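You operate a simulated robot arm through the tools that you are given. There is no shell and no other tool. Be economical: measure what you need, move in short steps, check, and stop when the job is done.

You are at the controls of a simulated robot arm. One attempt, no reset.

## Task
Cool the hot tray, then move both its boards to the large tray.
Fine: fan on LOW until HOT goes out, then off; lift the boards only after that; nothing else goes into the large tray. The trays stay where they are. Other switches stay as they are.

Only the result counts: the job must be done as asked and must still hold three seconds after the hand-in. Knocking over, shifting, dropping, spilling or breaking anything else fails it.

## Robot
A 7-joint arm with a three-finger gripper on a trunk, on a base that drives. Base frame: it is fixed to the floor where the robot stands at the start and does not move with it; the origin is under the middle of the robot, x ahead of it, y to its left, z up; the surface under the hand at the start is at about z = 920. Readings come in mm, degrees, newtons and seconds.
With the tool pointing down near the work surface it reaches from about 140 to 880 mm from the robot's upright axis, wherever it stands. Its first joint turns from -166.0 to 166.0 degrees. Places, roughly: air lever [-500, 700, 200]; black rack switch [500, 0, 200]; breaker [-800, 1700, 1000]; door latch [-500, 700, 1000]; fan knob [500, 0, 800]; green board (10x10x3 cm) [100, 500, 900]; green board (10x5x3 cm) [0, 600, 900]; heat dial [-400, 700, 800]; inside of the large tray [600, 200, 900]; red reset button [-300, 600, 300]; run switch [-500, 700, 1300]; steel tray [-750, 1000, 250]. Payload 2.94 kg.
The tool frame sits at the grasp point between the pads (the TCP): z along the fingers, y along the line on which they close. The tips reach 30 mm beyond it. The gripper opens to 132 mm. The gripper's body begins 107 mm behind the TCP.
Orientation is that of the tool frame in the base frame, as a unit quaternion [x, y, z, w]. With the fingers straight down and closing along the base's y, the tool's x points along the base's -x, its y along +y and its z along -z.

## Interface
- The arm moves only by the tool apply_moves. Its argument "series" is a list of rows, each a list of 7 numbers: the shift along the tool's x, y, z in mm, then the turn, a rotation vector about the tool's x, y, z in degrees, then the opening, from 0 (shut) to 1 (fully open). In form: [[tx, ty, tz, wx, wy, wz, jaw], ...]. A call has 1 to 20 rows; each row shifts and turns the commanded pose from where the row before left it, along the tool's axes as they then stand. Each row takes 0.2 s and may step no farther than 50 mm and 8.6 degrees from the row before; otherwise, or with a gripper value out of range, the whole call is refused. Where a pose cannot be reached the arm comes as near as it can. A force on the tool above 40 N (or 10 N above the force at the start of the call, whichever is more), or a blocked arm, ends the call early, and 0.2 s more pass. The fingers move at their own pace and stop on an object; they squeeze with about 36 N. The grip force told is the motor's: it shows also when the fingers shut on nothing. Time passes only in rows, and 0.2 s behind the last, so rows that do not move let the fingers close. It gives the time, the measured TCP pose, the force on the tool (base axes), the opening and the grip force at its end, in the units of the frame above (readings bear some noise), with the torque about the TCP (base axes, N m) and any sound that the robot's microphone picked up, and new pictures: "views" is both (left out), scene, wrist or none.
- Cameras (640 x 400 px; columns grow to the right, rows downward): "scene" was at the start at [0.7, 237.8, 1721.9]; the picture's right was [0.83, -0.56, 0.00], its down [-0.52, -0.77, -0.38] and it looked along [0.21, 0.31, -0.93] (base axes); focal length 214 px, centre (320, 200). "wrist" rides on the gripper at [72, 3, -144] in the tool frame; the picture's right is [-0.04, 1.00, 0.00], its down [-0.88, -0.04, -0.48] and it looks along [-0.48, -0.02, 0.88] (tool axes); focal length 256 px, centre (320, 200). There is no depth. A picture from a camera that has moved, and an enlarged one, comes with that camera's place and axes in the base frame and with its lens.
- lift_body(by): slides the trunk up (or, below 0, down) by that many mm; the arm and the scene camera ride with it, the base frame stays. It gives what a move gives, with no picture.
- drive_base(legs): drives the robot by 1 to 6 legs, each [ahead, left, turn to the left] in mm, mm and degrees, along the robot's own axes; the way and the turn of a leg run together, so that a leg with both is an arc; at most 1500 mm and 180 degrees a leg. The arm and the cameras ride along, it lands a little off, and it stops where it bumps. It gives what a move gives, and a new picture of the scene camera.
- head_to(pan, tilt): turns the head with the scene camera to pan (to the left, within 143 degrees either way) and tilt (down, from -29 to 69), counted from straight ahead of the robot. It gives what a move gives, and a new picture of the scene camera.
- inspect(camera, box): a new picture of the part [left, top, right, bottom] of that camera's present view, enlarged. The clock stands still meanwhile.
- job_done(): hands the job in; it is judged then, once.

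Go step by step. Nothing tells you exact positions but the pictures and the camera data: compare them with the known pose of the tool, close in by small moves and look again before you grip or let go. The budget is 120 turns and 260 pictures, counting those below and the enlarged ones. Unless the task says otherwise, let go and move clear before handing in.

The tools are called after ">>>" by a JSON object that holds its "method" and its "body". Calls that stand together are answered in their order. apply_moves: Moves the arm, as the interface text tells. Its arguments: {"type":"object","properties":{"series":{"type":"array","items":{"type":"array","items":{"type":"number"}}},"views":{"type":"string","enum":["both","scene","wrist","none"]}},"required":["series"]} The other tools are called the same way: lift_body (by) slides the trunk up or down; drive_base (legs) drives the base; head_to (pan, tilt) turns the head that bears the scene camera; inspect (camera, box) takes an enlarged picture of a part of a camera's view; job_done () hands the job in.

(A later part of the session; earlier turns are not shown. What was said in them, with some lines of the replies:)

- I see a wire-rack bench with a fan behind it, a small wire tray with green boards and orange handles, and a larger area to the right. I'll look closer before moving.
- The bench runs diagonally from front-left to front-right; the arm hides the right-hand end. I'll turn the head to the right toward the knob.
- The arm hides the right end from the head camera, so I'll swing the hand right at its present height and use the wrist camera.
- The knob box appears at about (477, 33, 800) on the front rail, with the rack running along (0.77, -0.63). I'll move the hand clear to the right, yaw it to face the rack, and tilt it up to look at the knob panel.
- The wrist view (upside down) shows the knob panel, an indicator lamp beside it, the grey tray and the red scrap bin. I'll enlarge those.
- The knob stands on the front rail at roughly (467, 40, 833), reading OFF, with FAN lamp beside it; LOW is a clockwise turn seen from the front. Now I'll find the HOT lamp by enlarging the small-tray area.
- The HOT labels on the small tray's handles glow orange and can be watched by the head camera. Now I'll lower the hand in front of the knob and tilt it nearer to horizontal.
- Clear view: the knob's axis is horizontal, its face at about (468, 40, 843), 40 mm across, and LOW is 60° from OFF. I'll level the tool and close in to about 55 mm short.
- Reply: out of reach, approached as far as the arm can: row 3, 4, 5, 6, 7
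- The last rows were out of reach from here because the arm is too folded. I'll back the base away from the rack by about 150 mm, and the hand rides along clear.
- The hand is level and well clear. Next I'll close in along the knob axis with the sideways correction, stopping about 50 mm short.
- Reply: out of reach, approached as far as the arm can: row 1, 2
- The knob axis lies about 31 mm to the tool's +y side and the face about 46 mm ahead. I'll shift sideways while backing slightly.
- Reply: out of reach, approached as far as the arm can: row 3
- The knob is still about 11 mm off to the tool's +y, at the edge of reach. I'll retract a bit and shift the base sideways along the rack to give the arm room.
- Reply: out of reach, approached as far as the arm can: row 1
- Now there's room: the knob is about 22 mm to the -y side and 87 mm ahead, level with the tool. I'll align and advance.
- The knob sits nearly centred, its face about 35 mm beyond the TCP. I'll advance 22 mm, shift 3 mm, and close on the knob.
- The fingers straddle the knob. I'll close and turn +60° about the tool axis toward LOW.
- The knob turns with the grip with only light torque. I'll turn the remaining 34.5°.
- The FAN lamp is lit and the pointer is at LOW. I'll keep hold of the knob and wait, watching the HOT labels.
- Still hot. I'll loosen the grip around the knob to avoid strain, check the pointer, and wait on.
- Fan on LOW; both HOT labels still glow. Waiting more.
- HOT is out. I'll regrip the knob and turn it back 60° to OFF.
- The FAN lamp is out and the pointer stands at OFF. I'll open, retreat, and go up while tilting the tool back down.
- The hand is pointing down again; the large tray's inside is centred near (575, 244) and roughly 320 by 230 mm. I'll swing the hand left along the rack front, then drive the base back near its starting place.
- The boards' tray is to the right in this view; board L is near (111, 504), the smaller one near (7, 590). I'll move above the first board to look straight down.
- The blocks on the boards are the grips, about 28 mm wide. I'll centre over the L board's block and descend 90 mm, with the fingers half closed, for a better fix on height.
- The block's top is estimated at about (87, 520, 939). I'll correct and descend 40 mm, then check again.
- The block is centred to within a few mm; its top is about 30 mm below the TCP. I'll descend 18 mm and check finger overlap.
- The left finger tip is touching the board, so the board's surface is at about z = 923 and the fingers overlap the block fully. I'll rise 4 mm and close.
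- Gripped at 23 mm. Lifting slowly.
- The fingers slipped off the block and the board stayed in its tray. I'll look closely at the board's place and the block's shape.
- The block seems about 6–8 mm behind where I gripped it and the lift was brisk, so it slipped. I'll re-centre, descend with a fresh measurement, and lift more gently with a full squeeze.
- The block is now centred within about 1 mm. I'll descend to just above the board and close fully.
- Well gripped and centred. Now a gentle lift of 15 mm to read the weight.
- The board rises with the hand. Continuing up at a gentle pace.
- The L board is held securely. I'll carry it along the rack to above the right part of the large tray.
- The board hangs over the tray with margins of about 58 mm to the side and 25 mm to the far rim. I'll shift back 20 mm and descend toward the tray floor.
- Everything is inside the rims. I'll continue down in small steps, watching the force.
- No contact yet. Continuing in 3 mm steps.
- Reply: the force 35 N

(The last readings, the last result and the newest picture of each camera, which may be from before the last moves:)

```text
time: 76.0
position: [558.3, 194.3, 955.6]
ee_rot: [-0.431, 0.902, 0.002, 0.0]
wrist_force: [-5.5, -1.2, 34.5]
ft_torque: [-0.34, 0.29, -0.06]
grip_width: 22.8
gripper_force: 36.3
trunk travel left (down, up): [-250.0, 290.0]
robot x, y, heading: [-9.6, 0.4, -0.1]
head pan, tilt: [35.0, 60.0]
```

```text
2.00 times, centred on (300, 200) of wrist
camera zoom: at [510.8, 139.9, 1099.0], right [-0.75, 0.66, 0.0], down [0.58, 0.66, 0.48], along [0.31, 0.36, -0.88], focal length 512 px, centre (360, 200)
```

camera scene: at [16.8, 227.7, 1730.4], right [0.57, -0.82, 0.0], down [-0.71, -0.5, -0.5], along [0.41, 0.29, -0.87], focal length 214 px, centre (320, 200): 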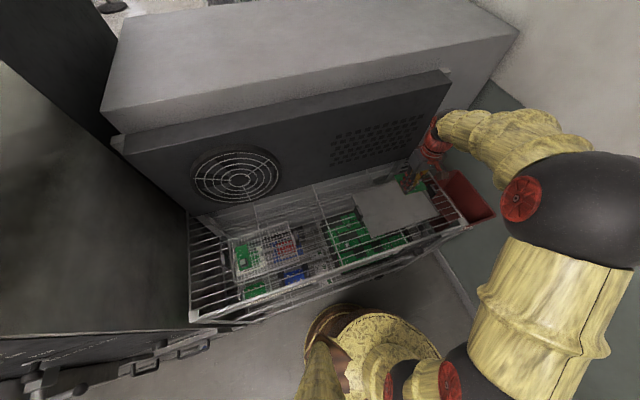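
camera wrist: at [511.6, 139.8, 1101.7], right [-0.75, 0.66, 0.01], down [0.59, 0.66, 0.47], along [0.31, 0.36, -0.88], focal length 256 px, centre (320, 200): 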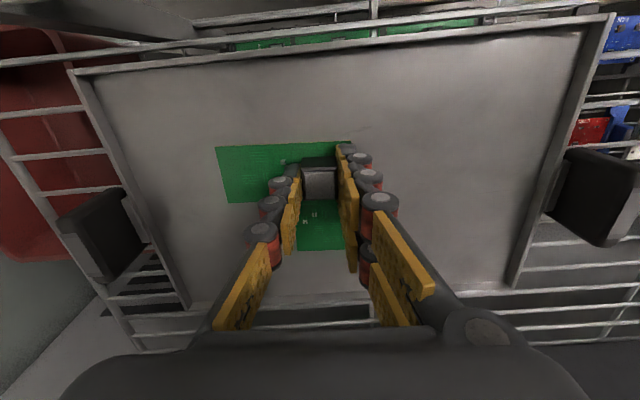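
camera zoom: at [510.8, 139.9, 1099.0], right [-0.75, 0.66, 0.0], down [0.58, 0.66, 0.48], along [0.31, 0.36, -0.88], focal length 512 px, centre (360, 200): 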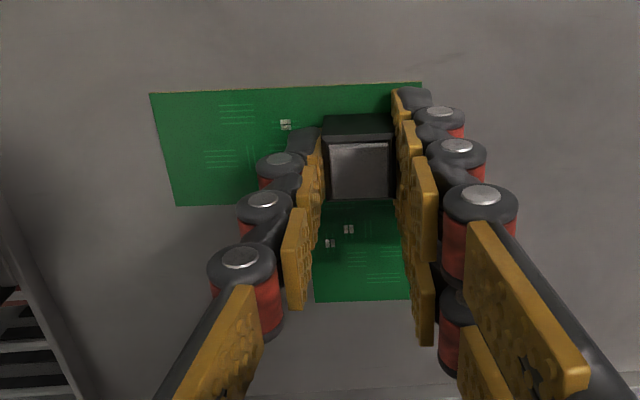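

The board rests on the tray floor. I'll ease up 3 mm, open, and rise clear.

>>> {"method": "apply_moves", "body": {"series": [[0, 0, -3, 0, 0, 0, 0], [0, 0, 0, 0, 0, 0, 0.2], [0, 0, 0, 0, 0, 0, 0.35], [0, 0, 0, 0, 0, 0, 0.4], [0, 0, -10, 0, 0, 0, 0.4], [0, 0, -30, 0, 0, 0, 0.4], [0, 0, -40, 0, 0, 0, 0.4], [0, 0, -45, 0, 0, 0, 0.4], [0, 0, 0, 0, 0, 0, 0.4]], "views": "wrist"}}

```text
time: 78.0
position: [555.7, 193.7, 1080.5]
ee_rot: [-0.43, 0.903, 0.002, -0.004]
wrist_force: [-0.2, -0.4, 0.7]
ft_torque: [0.04, -0.02, -0.02]
grip_width: 52.9
gripper_force: 0.1
trunk travel left (down, up): [-250.0, 290.0]
robot x, y, heading: [-7.5, -3.1, -0.0]
head pan, tilt: [35.0, 60.0]
camera wrist: at [509.9, 139.2, 1224.2], right [-0.75, 0.66, 0.01], down [0.59, 0.66, 0.47], along [0.31, 0.36, -0.88], focal length 256 px, centre (320, 200)
```

wrist: 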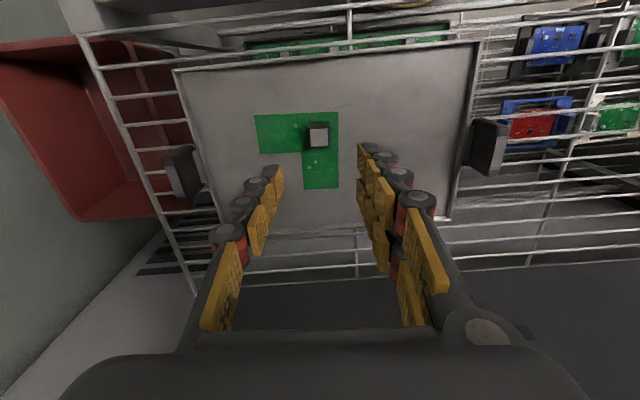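

The L board lies flat in the large tray. Now back to the second board, whose block I take to be at about (19, 563).

>>> {"method": "apply_moves", "body": {"series": [[3.3, 43.3, 0, 0, 0, 0, 0.4], [3.3, 43.3, 0, 0, 0, 0, 0.4], [3.3, 43.3, 0, 0, 0, 0, 0.4], [3.3, 43.3, 0, 0, 0, 0, 0.4], [3.3, 43.3, 0, 0, 0, 0, 0.4], [3.3, 43.3, 0, 0, 0, 0, 0.4], [3.3, 43.3, 0, 0, 0, 0, 0.4], [3.3, 43.3, 0, 0, 0, 0, 0.4], [3.3, 43.3, 0, 0, 0, 0, 0.4], [3.3, 43.3, 0, 0, 0, 0, 0.4], [3.3, 43.3, 0, 0, 0, 0, 0.4], [3.3, 43.3, 0, 0, 0, 0, 0.4], [3.3, 43.3, 0, 0, 0, 0, 0.4], [3.3, 43.3, 0, 0, 0, 0, 0.4], [3.3, 43.3, 0, 0, 0, 0, 0.4], [0, 0, 35, 0, 0, 0, 0.4], [0, 0, 35, 0, 0, 0, 0.4], [0, 0, 0, 0, 0, 0, 0.4]], "views": "wrist"}}

>>> {"method": "inspect", "body": {"camera": "wrist", "box": [200, 50, 440, 200]}}

```text
time: 82.0
position: [77.6, 585.2, 1086.9]
ee_rot: [-0.385, 0.921, 0.059, 0.026]
wrist_force: [0.6, 0.2, -0.2]
ft_torque: [0.0, -0.01, -0.01]
grip_width: 52.7
gripper_force: 0.1
trunk travel left (down, up): [-250.0, 290.0]
robot x, y, heading: [-8.8, -0.8, 0.1]
head pan, tilt: [35.0, 60.0]
stopped in row 18: the arm was blocked; the commanded pose is now the measured one
camera wrist: at [23.5, 519.4, 1222.6], right [-0.68, 0.73, 0.09], down [0.64, 0.53, 0.55], along [0.35, 0.43, -0.83], focal length 256 px, centre (320, 200)
```

wrist: 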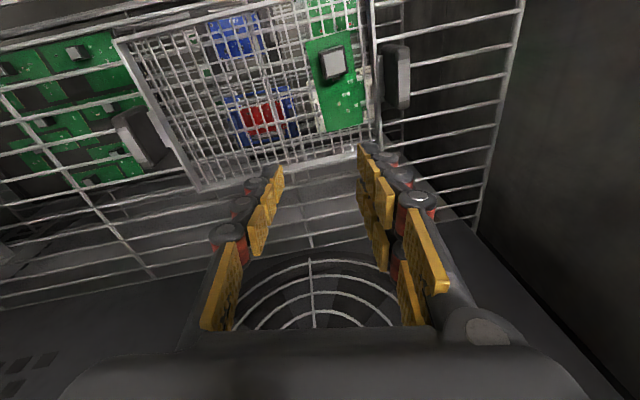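

```text
2.67 times, centred on (320, 125) of wrist
camera zoom: at [23.5, 519.4, 1222.6], right [-0.68, 0.73, 0.09], down [0.64, 0.53, 0.55], along [0.35, 0.43, -0.83], focal length 683 px, centre (320, 400)
```

zoom: 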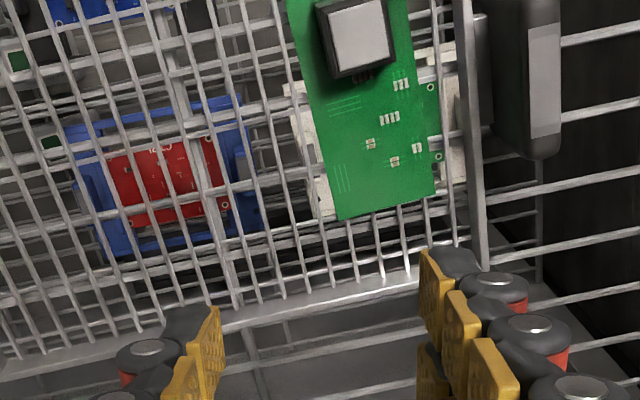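

The arm was blocked and pushed off course. I'll look at what it met before moving on.

>>> {"method": "head_to", "body": {"pan": 55, "tilt": 50}}

>>> {"method": "head_to", "body": {"pan": 75, "tilt": 60}}

```text
time: 82.9
position: [76.5, 586.6, 1087.4]
ee_rot: [-0.385, 0.921, 0.059, 0.027]
wrist_force: [0.0, -0.3, 0.3]
ft_torque: [-0.01, 0.01, 0.01]
grip_width: 52.9
gripper_force: 0.0
trunk travel left (down, up): [-250.0, 290.0]
robot x, y, heading: [-5.9, -2.2, 0.0]
head pan, tilt: [55.0, 50.0]
camera scene: at [5.8, 252.7, 1742.9], right [0.82, -0.57, 0.0], down [-0.44, -0.63, -0.64], along [0.37, 0.53, -0.77], focal length 214 px, centre (320, 200)
```

scene: 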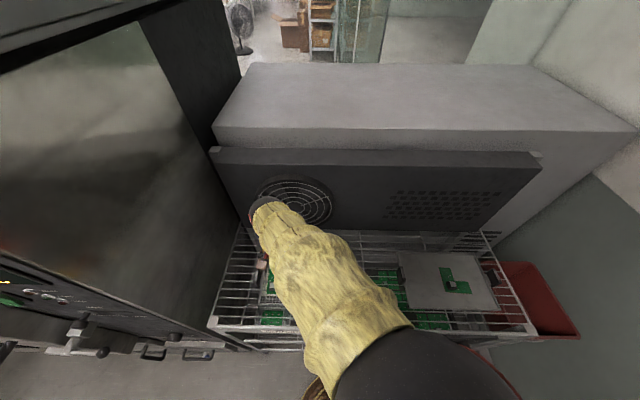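

```text
time: 83.7
position: [76.5, 587.5, 1087.9]
ee_rot: [-0.384, 0.921, 0.058, 0.027]
wrist_force: [0.7, 0.5, -0.8]
ft_torque: [0.01, -0.02, -0.01]
grip_width: 52.8
gripper_force: 0.1
trunk travel left (down, up): [-250.0, 290.0]
robot x, y, heading: [-7.9, -0.6, -0.4]
head pan, tilt: [75.0, 60.0]
camera scene: at [-21.1, 254.1, 1730.4], right [0.97, -0.26, 0.0], down [-0.22, -0.84, -0.5], along [0.13, 0.48, -0.87], focal length 214 px, centre (320, 200)
```

scene: 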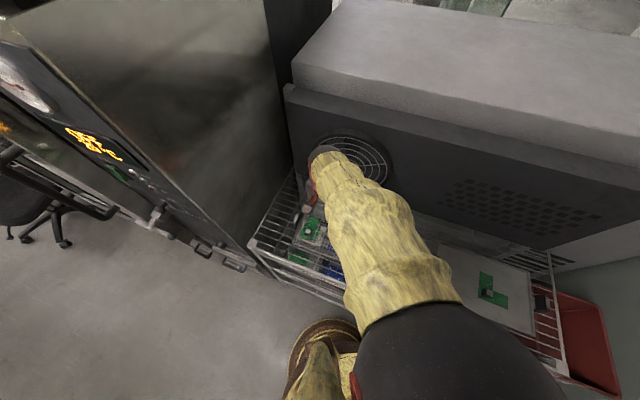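

The hand itself touches nothing; the arm was likely cramped near the fan housing. I'll back off to the right and upward, then drive the base back for more room.

>>> {"method": "apply_moves", "body": {"series": [[5, -25, -10, 0, 0, 0, 0.4], [10, -35, -10, 0, 0, 0, 0.4], [15, -35, -10, 0, 0, 0, 0.4], [15, -35, -10, 0, 0, 0, 0.4], [0, 0, 0, 0, 0, 0, 0.4]]}}

```text
time: 84.9
position: [134.9, 458.0, 1112.1]
ee_rot: [-0.387, 0.92, 0.058, 0.027]
wrist_force: [-0.2, -0.7, 0.5]
ft_torque: [0.05, 0.0, -0.01]
grip_width: 52.7
gripper_force: 0.0
trunk travel left (down, up): [-250.0, 290.0]
robot x, y, heading: [-10.1, -2.0, -0.1]
head pan, tilt: [75.0, 60.0]
camera scene: at [-21.0, 253.9, 1730.4], right [0.97, -0.26, 0.0], down [-0.22, -0.84, -0.5], along [0.13, 0.48, -0.87], focal length 214 px, centre (320, 200)
camera wrist: at [81.6, 389.5, 1246.9], right [-0.68, 0.72, 0.09], down [0.64, 0.54, 0.55], along [0.35, 0.43, -0.83], focal length 256 px, centre (320, 200)
```

scene: 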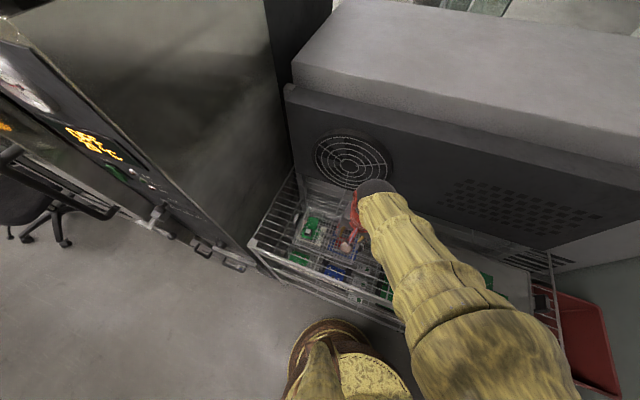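
wrist: 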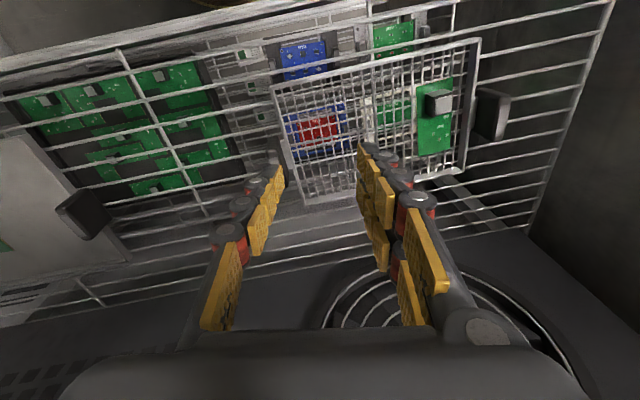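

Clear now. I'll restore the tool's orientation and drive the base back by about 160 mm.

>>> {"method": "apply_moves", "body": {"series": [[0, 0, 0, 2.33, 2.83, -2.72, 0.4], [0, 0, 0, 2.33, 2.83, -2.72, 0.4], [0, 0, 0, 0, 0, 0, 0.4]], "views": "none"}}

>>> {"method": "drive_base", "body": {"legs": [[-140, -80, 0]]}}

```text
time: 85.7
position: [135.8, 457.1, 1111.6]
ee_rot: [-0.431, 0.902, -0.001, 0.0]
wrist_force: [-0.2, 0.1, -0.6]
ft_torque: [0.02, 0.0, 0.0]
grip_width: 52.7
gripper_force: 0.1
trunk travel left (down, up): [-250.0, 290.0]
robot x, y, heading: [-3.4, -0.7, -0.1]
head pan, tilt: [75.0, 60.0]
```

```text
time: 87.1
position: [-1.6, 378.2, 1111.1]
ee_rot: [-0.433, 0.901, 0.0, -0.001]
wrist_force: [0.3, 0.0, -0.2]
ft_torque: [0.03, 0.01, 0.0]
grip_width: 52.6
gripper_force: 0.0
trunk travel left (down, up): [-250.0, 290.0]
robot x, y, heading: [-149.5, -82.7, 0.1]
head pan, tilt: [75.0, 60.0]
camera scene: at [-158.5, 173.2, 1730.5], right [0.97, -0.26, 0.0], down [-0.22, -0.84, -0.5], along [0.13, 0.48, -0.87], focal length 214 px, centre (320, 200)
```

scene: 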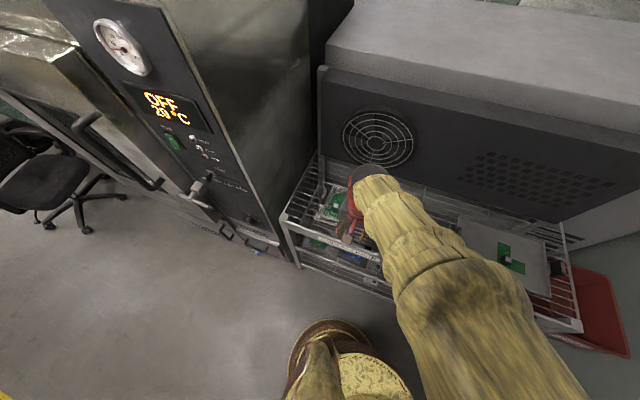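

More room now. I'll move forward to above the second board, staying high, and check.

>>> {"method": "apply_moves", "body": {"series": [[-20, 15, 0, 0, 0, 0, 0.4], [-35, 20, 0, 0, 0, 0, 0.4], [-35, 20, 0, 0, 0, 0, 0.4], [-35, 20, 0, 0, 0, 0, 0.4], [-32, 25, 0, 0, 0, 0, 0.4], [0, 0, 0, 0, 0, 0, 0.4]]}}

>>> {"method": "inspect", "body": {"camera": "wrist", "box": [200, 40, 440, 190]}}

```text
time: 88.5
position: [20.7, 563.6, 1111.9]
ee_rot: [-0.432, 0.902, 0.001, 0.0]
wrist_force: [0.5, -0.4, 0.2]
ft_torque: [0.02, -0.03, 0.02]
grip_width: 52.9
gripper_force: 0.1
trunk travel left (down, up): [-250.0, 290.0]
robot x, y, heading: [-147.8, -78.3, -0.1]
head pan, tilt: [75.0, 60.0]
camera scene: at [-157.8, 173.9, 1730.4], right [0.97, -0.26, 0.0], down [-0.22, -0.84, -0.5], along [0.13, 0.48, -0.87], focal length 214 px, centre (320, 200)
camera wrist: at [-27.0, 510.0, 1255.0], right [-0.75, 0.66, 0.0], down [0.58, 0.66, 0.48], along [0.31, 0.36, -0.88], focal length 256 px, centre (320, 200)
```

scene: 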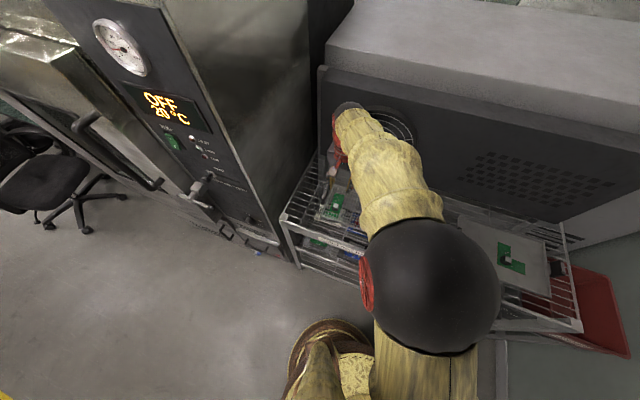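
wrist: 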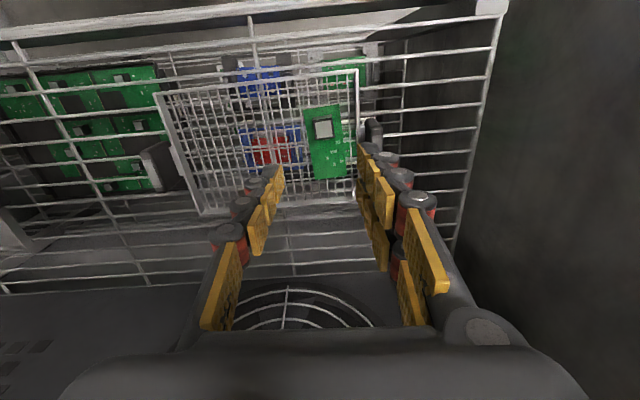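

```text
2.67 times, centred on (320, 115) of wrist
camera zoom: at [-27.0, 510.0, 1255.0], right [-0.75, 0.66, 0.0], down [0.58, 0.66, 0.48], along [0.31, 0.36, -0.88], focal length 683 px, centre (320, 427)
```

zoom: 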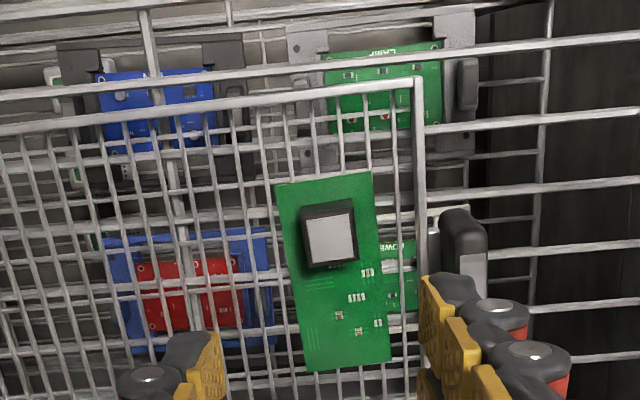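

Reached freely this time. The block is 4 mm off and about 6° turned; I'll correct that, narrow the fingers to keep off the handle, and descend to z ≈ 985.

>>> {"method": "apply_moves", "body": {"series": [[0, 4, 0, 0, 0, -6, 0.33], [0, 0, 30, 0, 0, 0, 0.33], [0, 0, 35, 0, 0, 0, 0.33], [0, 0, 35, 0, 0, 0, 0.33], [0, 0, 26, 0, 0, 0, 0.33], [0, 0, 0, 0, 0, 0, 0.33]], "views": "wrist"}}

>>> {"method": "inspect", "body": {"camera": "wrist", "box": [200, 80, 440, 230]}}

```text
time: 89.9
position: [17.3, 566.5, 985.0]
ee_rot: [-0.479, 0.878, 0.001, 0.0]
wrist_force: [-0.1, 0.2, 1.7]
ft_torque: [0.0, -0.01, -0.01]
grip_width: 43.7
gripper_force: 0.1
trunk travel left (down, up): [-250.0, 290.0]
robot x, y, heading: [-142.1, -81.3, 0.1]
head pan, tilt: [75.0, 60.0]
camera wrist: at [-23.5, 507.4, 1128.4], right [-0.82, 0.58, 0.0], down [0.51, 0.72, 0.48], along [0.27, 0.39, -0.88], focal length 256 px, centre (320, 200)
```

wrist: 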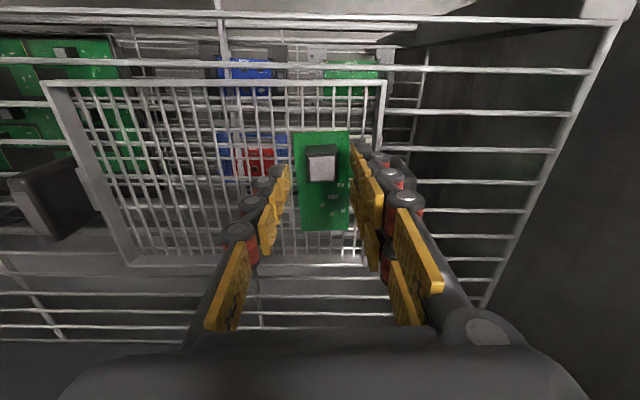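

```text
2.67 times, centred on (320, 155) of wrist
camera zoom: at [-23.5, 507.4, 1128.4], right [-0.82, 0.58, 0.0], down [0.51, 0.72, 0.48], along [0.27, 0.39, -0.88], focal length 683 px, centre (320, 320)
```

zoom: 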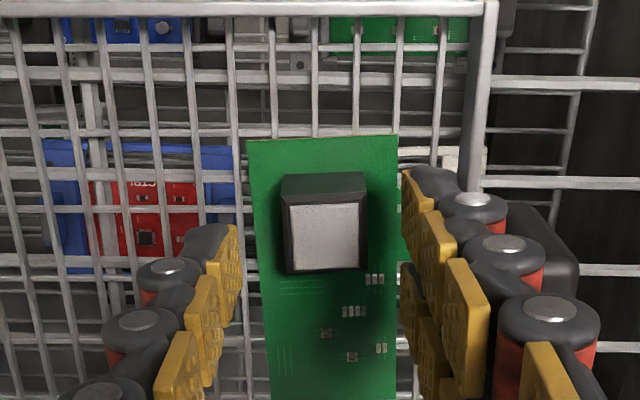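

Aligned with the rack grid; the block is within 2 mm. I'll narrow the opening, trim the yaw, and descend to grip height.

>>> {"method": "apply_moves", "body": {"series": [[0, 1, 0, 0, 0, -2.5, 0.27], [0, 0, 0, 0, 0, 0, 0.27], [0, 0, 9, 0, 0, 0, 0.27], [0, 0, 9, 0, 0, 0, 0.27], [0, 0, 0, 0, 0, 0, 0.27]], "views": "none"}}

>>> {"method": "inspect", "body": {"camera": "wrist", "box": [200, 80, 440, 230]}}

```text
time: 91.1
position: [16.4, 569.6, 967.2]
ee_rot: [-0.498, 0.867, 0.001, -0.001]
wrist_force: [0.0, 0.7, -0.6]
ft_torque: [-0.01, -0.04, -0.01]
grip_width: 35.5
gripper_force: 0.0
trunk travel left (down, up): [-250.0, 290.0]
robot x, y, heading: [-142.9, -81.7, 0.1]
head pan, tilt: [75.0, 60.0]
```

```text
2.67 times, centred on (320, 155) of wrist
camera zoom: at [-23.2, 506.8, 1110.5], right [-0.84, 0.54, 0.0], down [0.48, 0.74, 0.48], along [0.26, 0.4, -0.88], focal length 683 px, centre (320, 320)
```

zoom: 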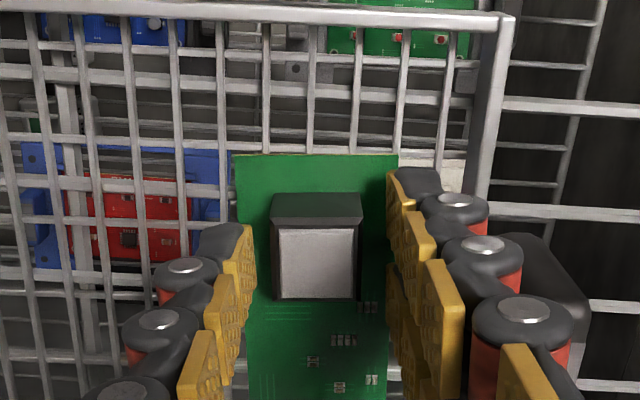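

Centred. Down the last 10 mm and close.

>>> {"method": "apply_moves", "body": {"series": [[0, 0, 5, 0, 0, 0, 0.27], [0, 0, 5, 0, 0, 0, 0.27], [0, 0, 0, 0, 0, 0, 0.1], [0, 0, 0, 0, 0, 0, 0], [0, 0, 0, 0, 0, 0, 0], [0, 0, 0, 0, 0, 0, 0]], "views": "none"}}

>>> {"method": "inspect", "body": {"camera": "wrist", "box": [200, 80, 440, 230]}}

```text
time: 92.5
position: [15.0, 568.3, 956.9]
ee_rot: [-0.498, 0.867, 0.001, 0.0]
wrist_force: [0.8, 0.5, -0.5]
ft_torque: [-0.02, 0.01, -0.01]
grip_width: 22.8
gripper_force: 35.5
trunk travel left (down, up): [-250.0, 290.0]
robot x, y, heading: [-143.6, -82.0, -0.1]
head pan, tilt: [75.0, 60.0]
```

```text
2.67 times, centred on (320, 155) of wrist
camera zoom: at [-24.5, 506.6, 1101.1], right [-0.84, 0.54, 0.0], down [0.48, 0.74, 0.48], along [0.26, 0.4, -0.88], focal length 683 px, centre (320, 320)
```

zoom: 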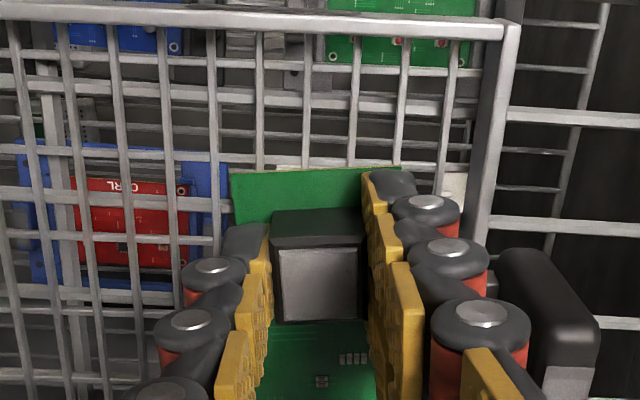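

Gripped squarely. Gentle lift.

>>> {"method": "apply_moves", "body": {"series": [[0, 0, -2, 0, 0, 0, 0], [0, 0, -3, 0, 0, 0, 0], [0, 0, -5, 0, 0, 0, 0], [0, 0, -8, 0, 0, 0, 0], [0, 0, -10, 0, 0, 0, 0], [0, 0, -12, 0, 0, 0, 0], [0, 0, -12, 0, 0, 0, 0], [0, 0, -12, 0, 0, 0, 0], [0, 0, -12, 0, 0, 0, 0], [0, 0, -12, 0, 0, 0, 0], [0, 0, -12, 0, 0, 0, 0], [0, 0, -12, 0, 0, 0, 0], [0, 0, -8, 0, 0, 0, 0], [0, 0, 0, 0, 0, 0, 0]], "views": "wrist"}}

```text
time: 95.5
position: [14.8, 565.2, 1077.5]
ee_rot: [-0.497, 0.867, 0.001, -0.001]
wrist_force: [0.7, -0.1, -0.6]
ft_torque: [0.01, -0.01, 0.04]
grip_width: 22.8
gripper_force: 36.0
trunk travel left (down, up): [-250.0, 290.0]
robot x, y, heading: [-142.4, -81.4, 0.2]
head pan, tilt: [75.0, 60.0]
camera wrist: at [-25.1, 504.7, 1220.8], right [-0.84, 0.54, 0.0], down [0.48, 0.74, 0.47], along [0.26, 0.4, -0.88], focal length 256 px, centre (320, 200)
```

wrist: 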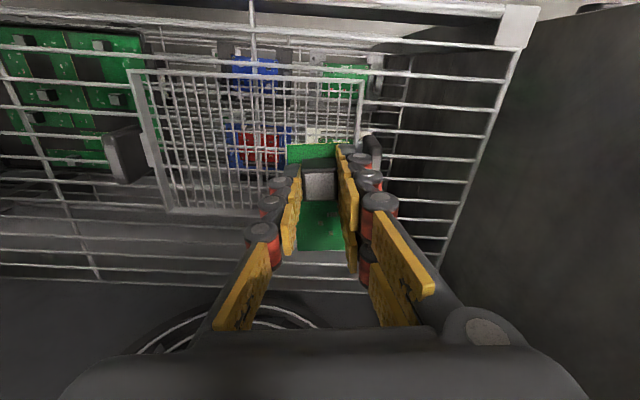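

The second board is held. Carrying it to the free left part of the large tray, around (492, 262).

>>> {"method": "apply_moves", "body": {"series": [[0, -10, 0, 0, 0, 0, 0], [1, -20, 0, 0, 0, 0, 0], [1.3, -32, 0, 0, 0, 0, 0], [1.3, -36, 0, 0, 0, 0, 0], [1.3, -36, 0, 0, 0, 0, 0], [1.3, -36, 0, 0, 0, 0, 0], [1.3, -36, 0, 0, 0, 0, 0], [1.3, -36, 0, 0, 0, 0, 0], [1.3, -36, 0, 0, 0, 0, 0], [1.3, -36, 0, 0, 0, 0, 0], [1.3, -36, 0, 0, 0, 0, 0], [1.3, -36, 0, 0, 0, 0, 0], [1.3, -36, 0, 0, 0, 0, 0], [1.3, -36, 0, 0, 0, 0, 0], [1.3, -36, 0, 0, 0, 0, 0], [1.3, -35, 0, 0, 0, 0, 0], [1.3, -24, 0, 0, 0, 0, 0], [1.3, -12, 0, 0, 0, 0, 0], [0, 0, 0, 0, 0, 4, 0], [0, 0, 0, 0, 0, 4, 0]]}}

```text
time: 99.7
position: [491.6, 263.1, 1076.8]
ee_rot: [-0.435, 0.9, 0.001, 0.0]
wrist_force: [0.3, -1.3, 0.4]
ft_torque: [-0.04, 0.01, -0.01]
grip_width: 23.1
gripper_force: 36.0
trunk travel left (down, up): [-250.0, 290.0]
robot x, y, heading: [-141.6, -80.8, -0.0]
head pan, tilt: [75.0, 60.0]
camera scene: at [-157.3, 173.7, 1730.4], right [0.97, -0.26, 0.0], down [-0.22, -0.84, -0.5], along [0.13, 0.48, -0.87], focal length 214 px, centre (320, 200)
camera wrist: at [445.0, 208.5, 1220.3], right [-0.76, 0.65, 0.0], down [0.58, 0.67, 0.48], along [0.31, 0.36, -0.88], focal length 256 px, centre (320, 200)
```

scene: 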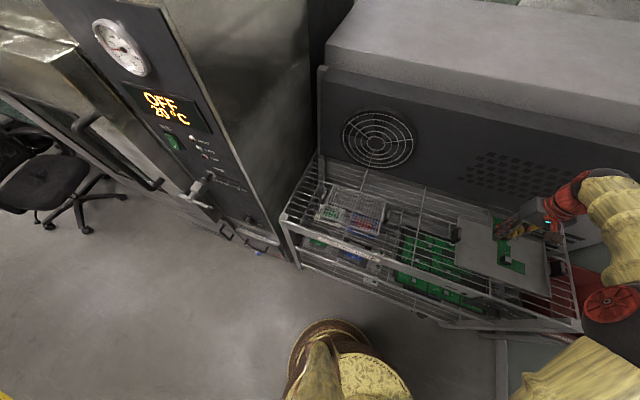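
wrist: 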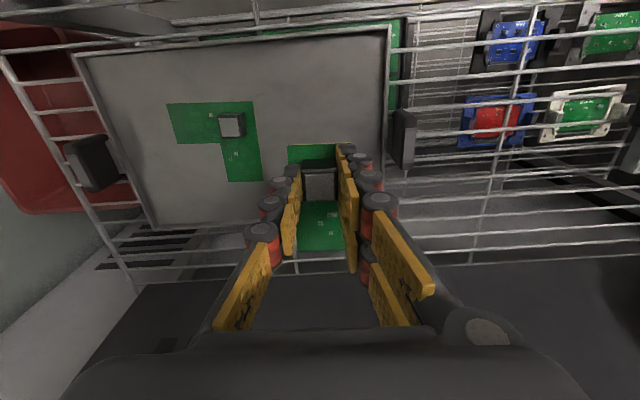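

Board 2 hangs clear of the first board and inside the rims. Descending.

>>> {"method": "apply_moves", "body": {"series": [[0, 0, 8, 0, 0, 0, 0], [0, 0, 14, 0, 0, 0, 0], [0, 0, 14, 0, 0, 0, 0], [0, 0, 14, 0, 0, 0, 0], [0, 0, 14, 0, 0, 0, 0], [0, 0, 14, 0, 0, 0, 0], [0, 0, 14, 0, 0, 0, 0], [0, 0, 8, 0, 0, 0, 0], [0, 0, 6, 0, 0, 0, 0], [0, 0, 4, 0, 0, 0, 0], [0, 0, 4, 0, 0, 0, 0], [0, 0, 0, 0, 0, 0, 0]], "views": "wrist"}}

```text
time: 102.3
position: [491.4, 261.8, 962.5]
ee_rot: [-0.436, 0.9, 0.001, 0.0]
wrist_force: [0.5, -0.8, -0.9]
ft_torque: [-0.02, 0.0, 0.01]
grip_width: 22.9
gripper_force: 36.0
trunk travel left (down, up): [-250.0, 290.0]
robot x, y, heading: [-144.0, -82.7, -0.4]
head pan, tilt: [75.0, 60.0]
camera wrist: at [444.0, 206.7, 1105.5], right [-0.76, 0.65, 0.0], down [0.58, 0.67, 0.47], along [0.31, 0.36, -0.88], focal length 256 px, centre (320, 200)
```

wrist: 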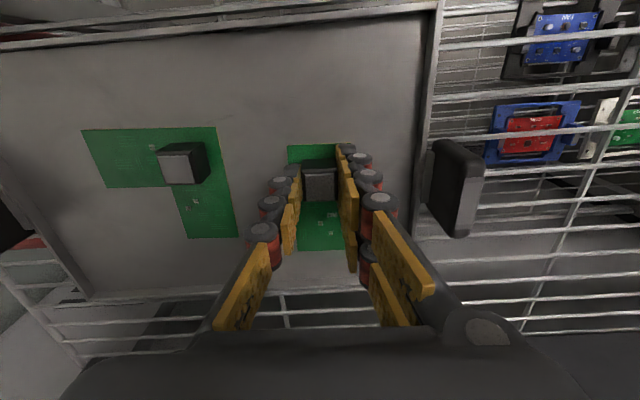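

>>> {"method": "apply_moves", "body": {"series": [[0, 0, 3, 0, 0, 0, 0], [0, 0, 2, 0, 0, 0, 0], [0, 0, 0, 0, 0, 0, 0]], "views": "none"}}

>>> {"method": "apply_moves", "body": {"series": [[0, 0, 2, 0, 0, 0, 0], [0, 0, 0, 0, 0, 0, 0]], "views": "none"}}

```text
time: 103.1
position: [490.8, 261.3, 958.2]
ee_rot: [-0.436, 0.9, 0.0, 0.0]
wrist_force: [0.2, -0.2, 0.7]
ft_torque: [0.0, 0.0, 0.05]
grip_width: 22.9
gripper_force: 36.0
trunk travel left (down, up): [-250.0, 290.0]
robot x, y, heading: [-145.5, -82.0, 0.3]
head pan, tilt: [75.0, 60.0]
```

```text
time: 103.7
position: [491.3, 262.5, 957.7]
ee_rot: [-0.437, 0.9, 0.001, 0.001]
wrist_force: [0.6, -0.5, 6.2]
ft_torque: [-0.12, 0.08, 0.05]
grip_width: 22.4
gripper_force: 36.5
trunk travel left (down, up): [-250.0, 290.0]
robot x, y, heading: [-141.8, -80.0, 0.1]
head pan, tilt: [75.0, 60.0]
```

The board touches the tray floor with a light force. I'll open and rise clear.

>>> {"method": "apply_moves", "body": {"series": [[0, 0, 0, 0, 0, 0, 0.2], [0, 0, 0, 0, 0, 0, 0.3], [0, 0, 0, 0, 0, 0, 0.35], [0, 0, -10, 0, 0, 0, 0.35], [0, 0, -30, 0, 0, 0, 0.35], [0, 0, -40, 0, 0, 0, 0.35], [0, 0, -45, 0, 0, 0, 0.35], [0, 0, -45, 0, 0, 0, 0.35], [0, 0, 0, 0, 0, 0, 0.35]], "views": "wrist"}}

>>> {"method": "head_to", "body": {"pan": 40, "tilt": 50}}

```text
time: 105.7
position: [492.8, 265.3, 1126.1]
ee_rot: [-0.436, 0.9, 0.0, 0.0]
wrist_force: [0.1, 0.0, 0.4]
ft_torque: [0.01, 0.0, -0.03]
grip_width: 46.4
gripper_force: 0.0
trunk travel left (down, up): [-250.0, 290.0]
robot x, y, heading: [-140.9, -81.2, 0.2]
head pan, tilt: [75.0, 60.0]
camera wrist: at [445.8, 209.9, 1268.6], right [-0.76, 0.65, 0.0], down [0.58, 0.67, 0.47], along [0.31, 0.36, -0.88], focal length 256 px, centre (320, 200)
```

wrist: 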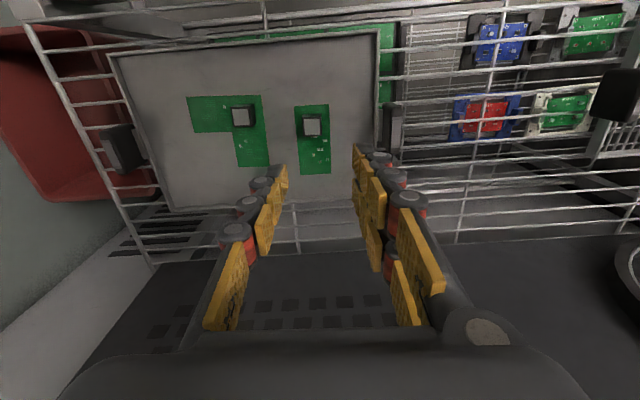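

```text
time: 106.7
position: [492.5, 264.8, 1126.1]
ee_rot: [-0.436, 0.9, 0.0, 0.0]
wrist_force: [0.2, -0.3, 0.5]
ft_torque: [0.0, 0.01, -0.01]
grip_width: 46.1
gripper_force: 0.0
trunk travel left (down, up): [-250.0, 290.0]
robot x, y, heading: [-143.4, -79.5, 0.2]
head pan, tilt: [40.0, 50.0]
camera scene: at [-115.6, 159.0, 1742.9], right [0.64, -0.76, 0.0], down [-0.59, -0.49, -0.64], along [0.49, 0.41, -0.77], focal length 214 px, centre (320, 200)
```

scene: 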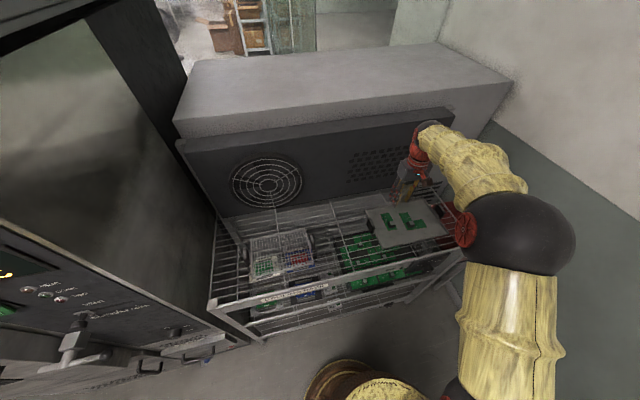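

Both boards lie flat in the large tray. A last look at the small tray and FAN lamp.

>>> {"method": "inspect", "body": {"camera": "scene", "box": [210, 190, 470, 340]}}

```text
2.46 times, centred on (340, 265) of scene
camera zoom: at [-115.6, 159.0, 1742.9], right [0.64, -0.76, 0.0], down [-0.59, -0.49, -0.64], along [0.49, 0.41, -0.77], focal length 528 px, centre (271, 40)
```

zoom: 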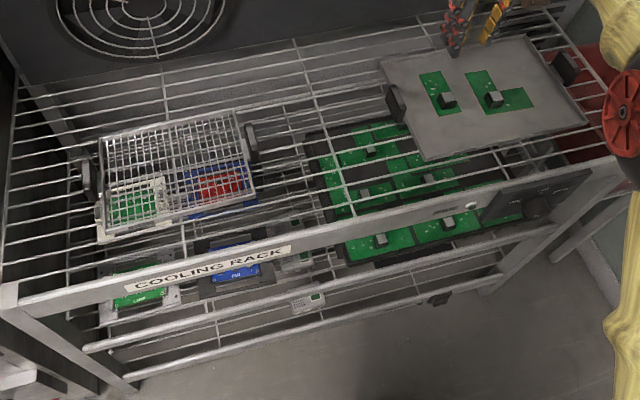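

The trays are in place. I'll confirm the lamp and knob once more.

>>> {"method": "inspect", "body": {"camera": "scene", "box": [380, 255, 450, 295]}}

```text
9.14 times, centred on (415, 275) of scene
camera zoom: at [-115.6, 159.0, 1742.9], right [0.64, -0.76, 0.0], down [-0.59, -0.49, -0.64], along [0.49, 0.41, -0.77], focal length 1961 px, centre (-549, -486)
```

zoom: 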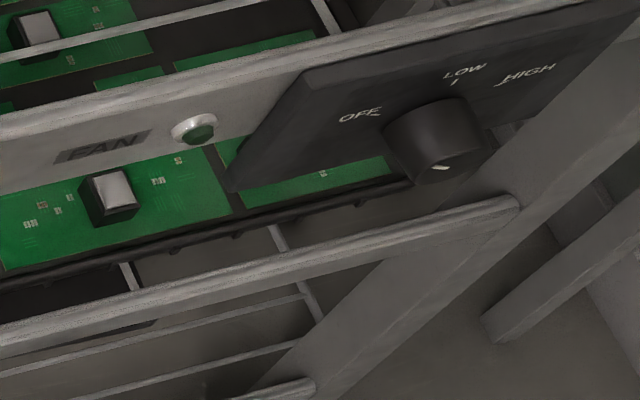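

The FAN lamp is dark and the knob is at OFF. HOT is out, both boards lie in the large tray and the hand is clear, so I'm handing in.

>>> {"method": "job_done", "body": {}}

```text
The job is handed in.
```

I ran the fan on LOW until HOT went out, switched it off, then moved both boards into the large tray. I've handed the job in.

Two slips on the way:
- **First board:** it slipped from the fingers on my first try at lifting it. It stayed in its tray but shifted about 3–4 mm.
- **Arm:** it was blocked once while reaching for the second board, and I couldn't see what it met. Nothing looked moved afterwards.
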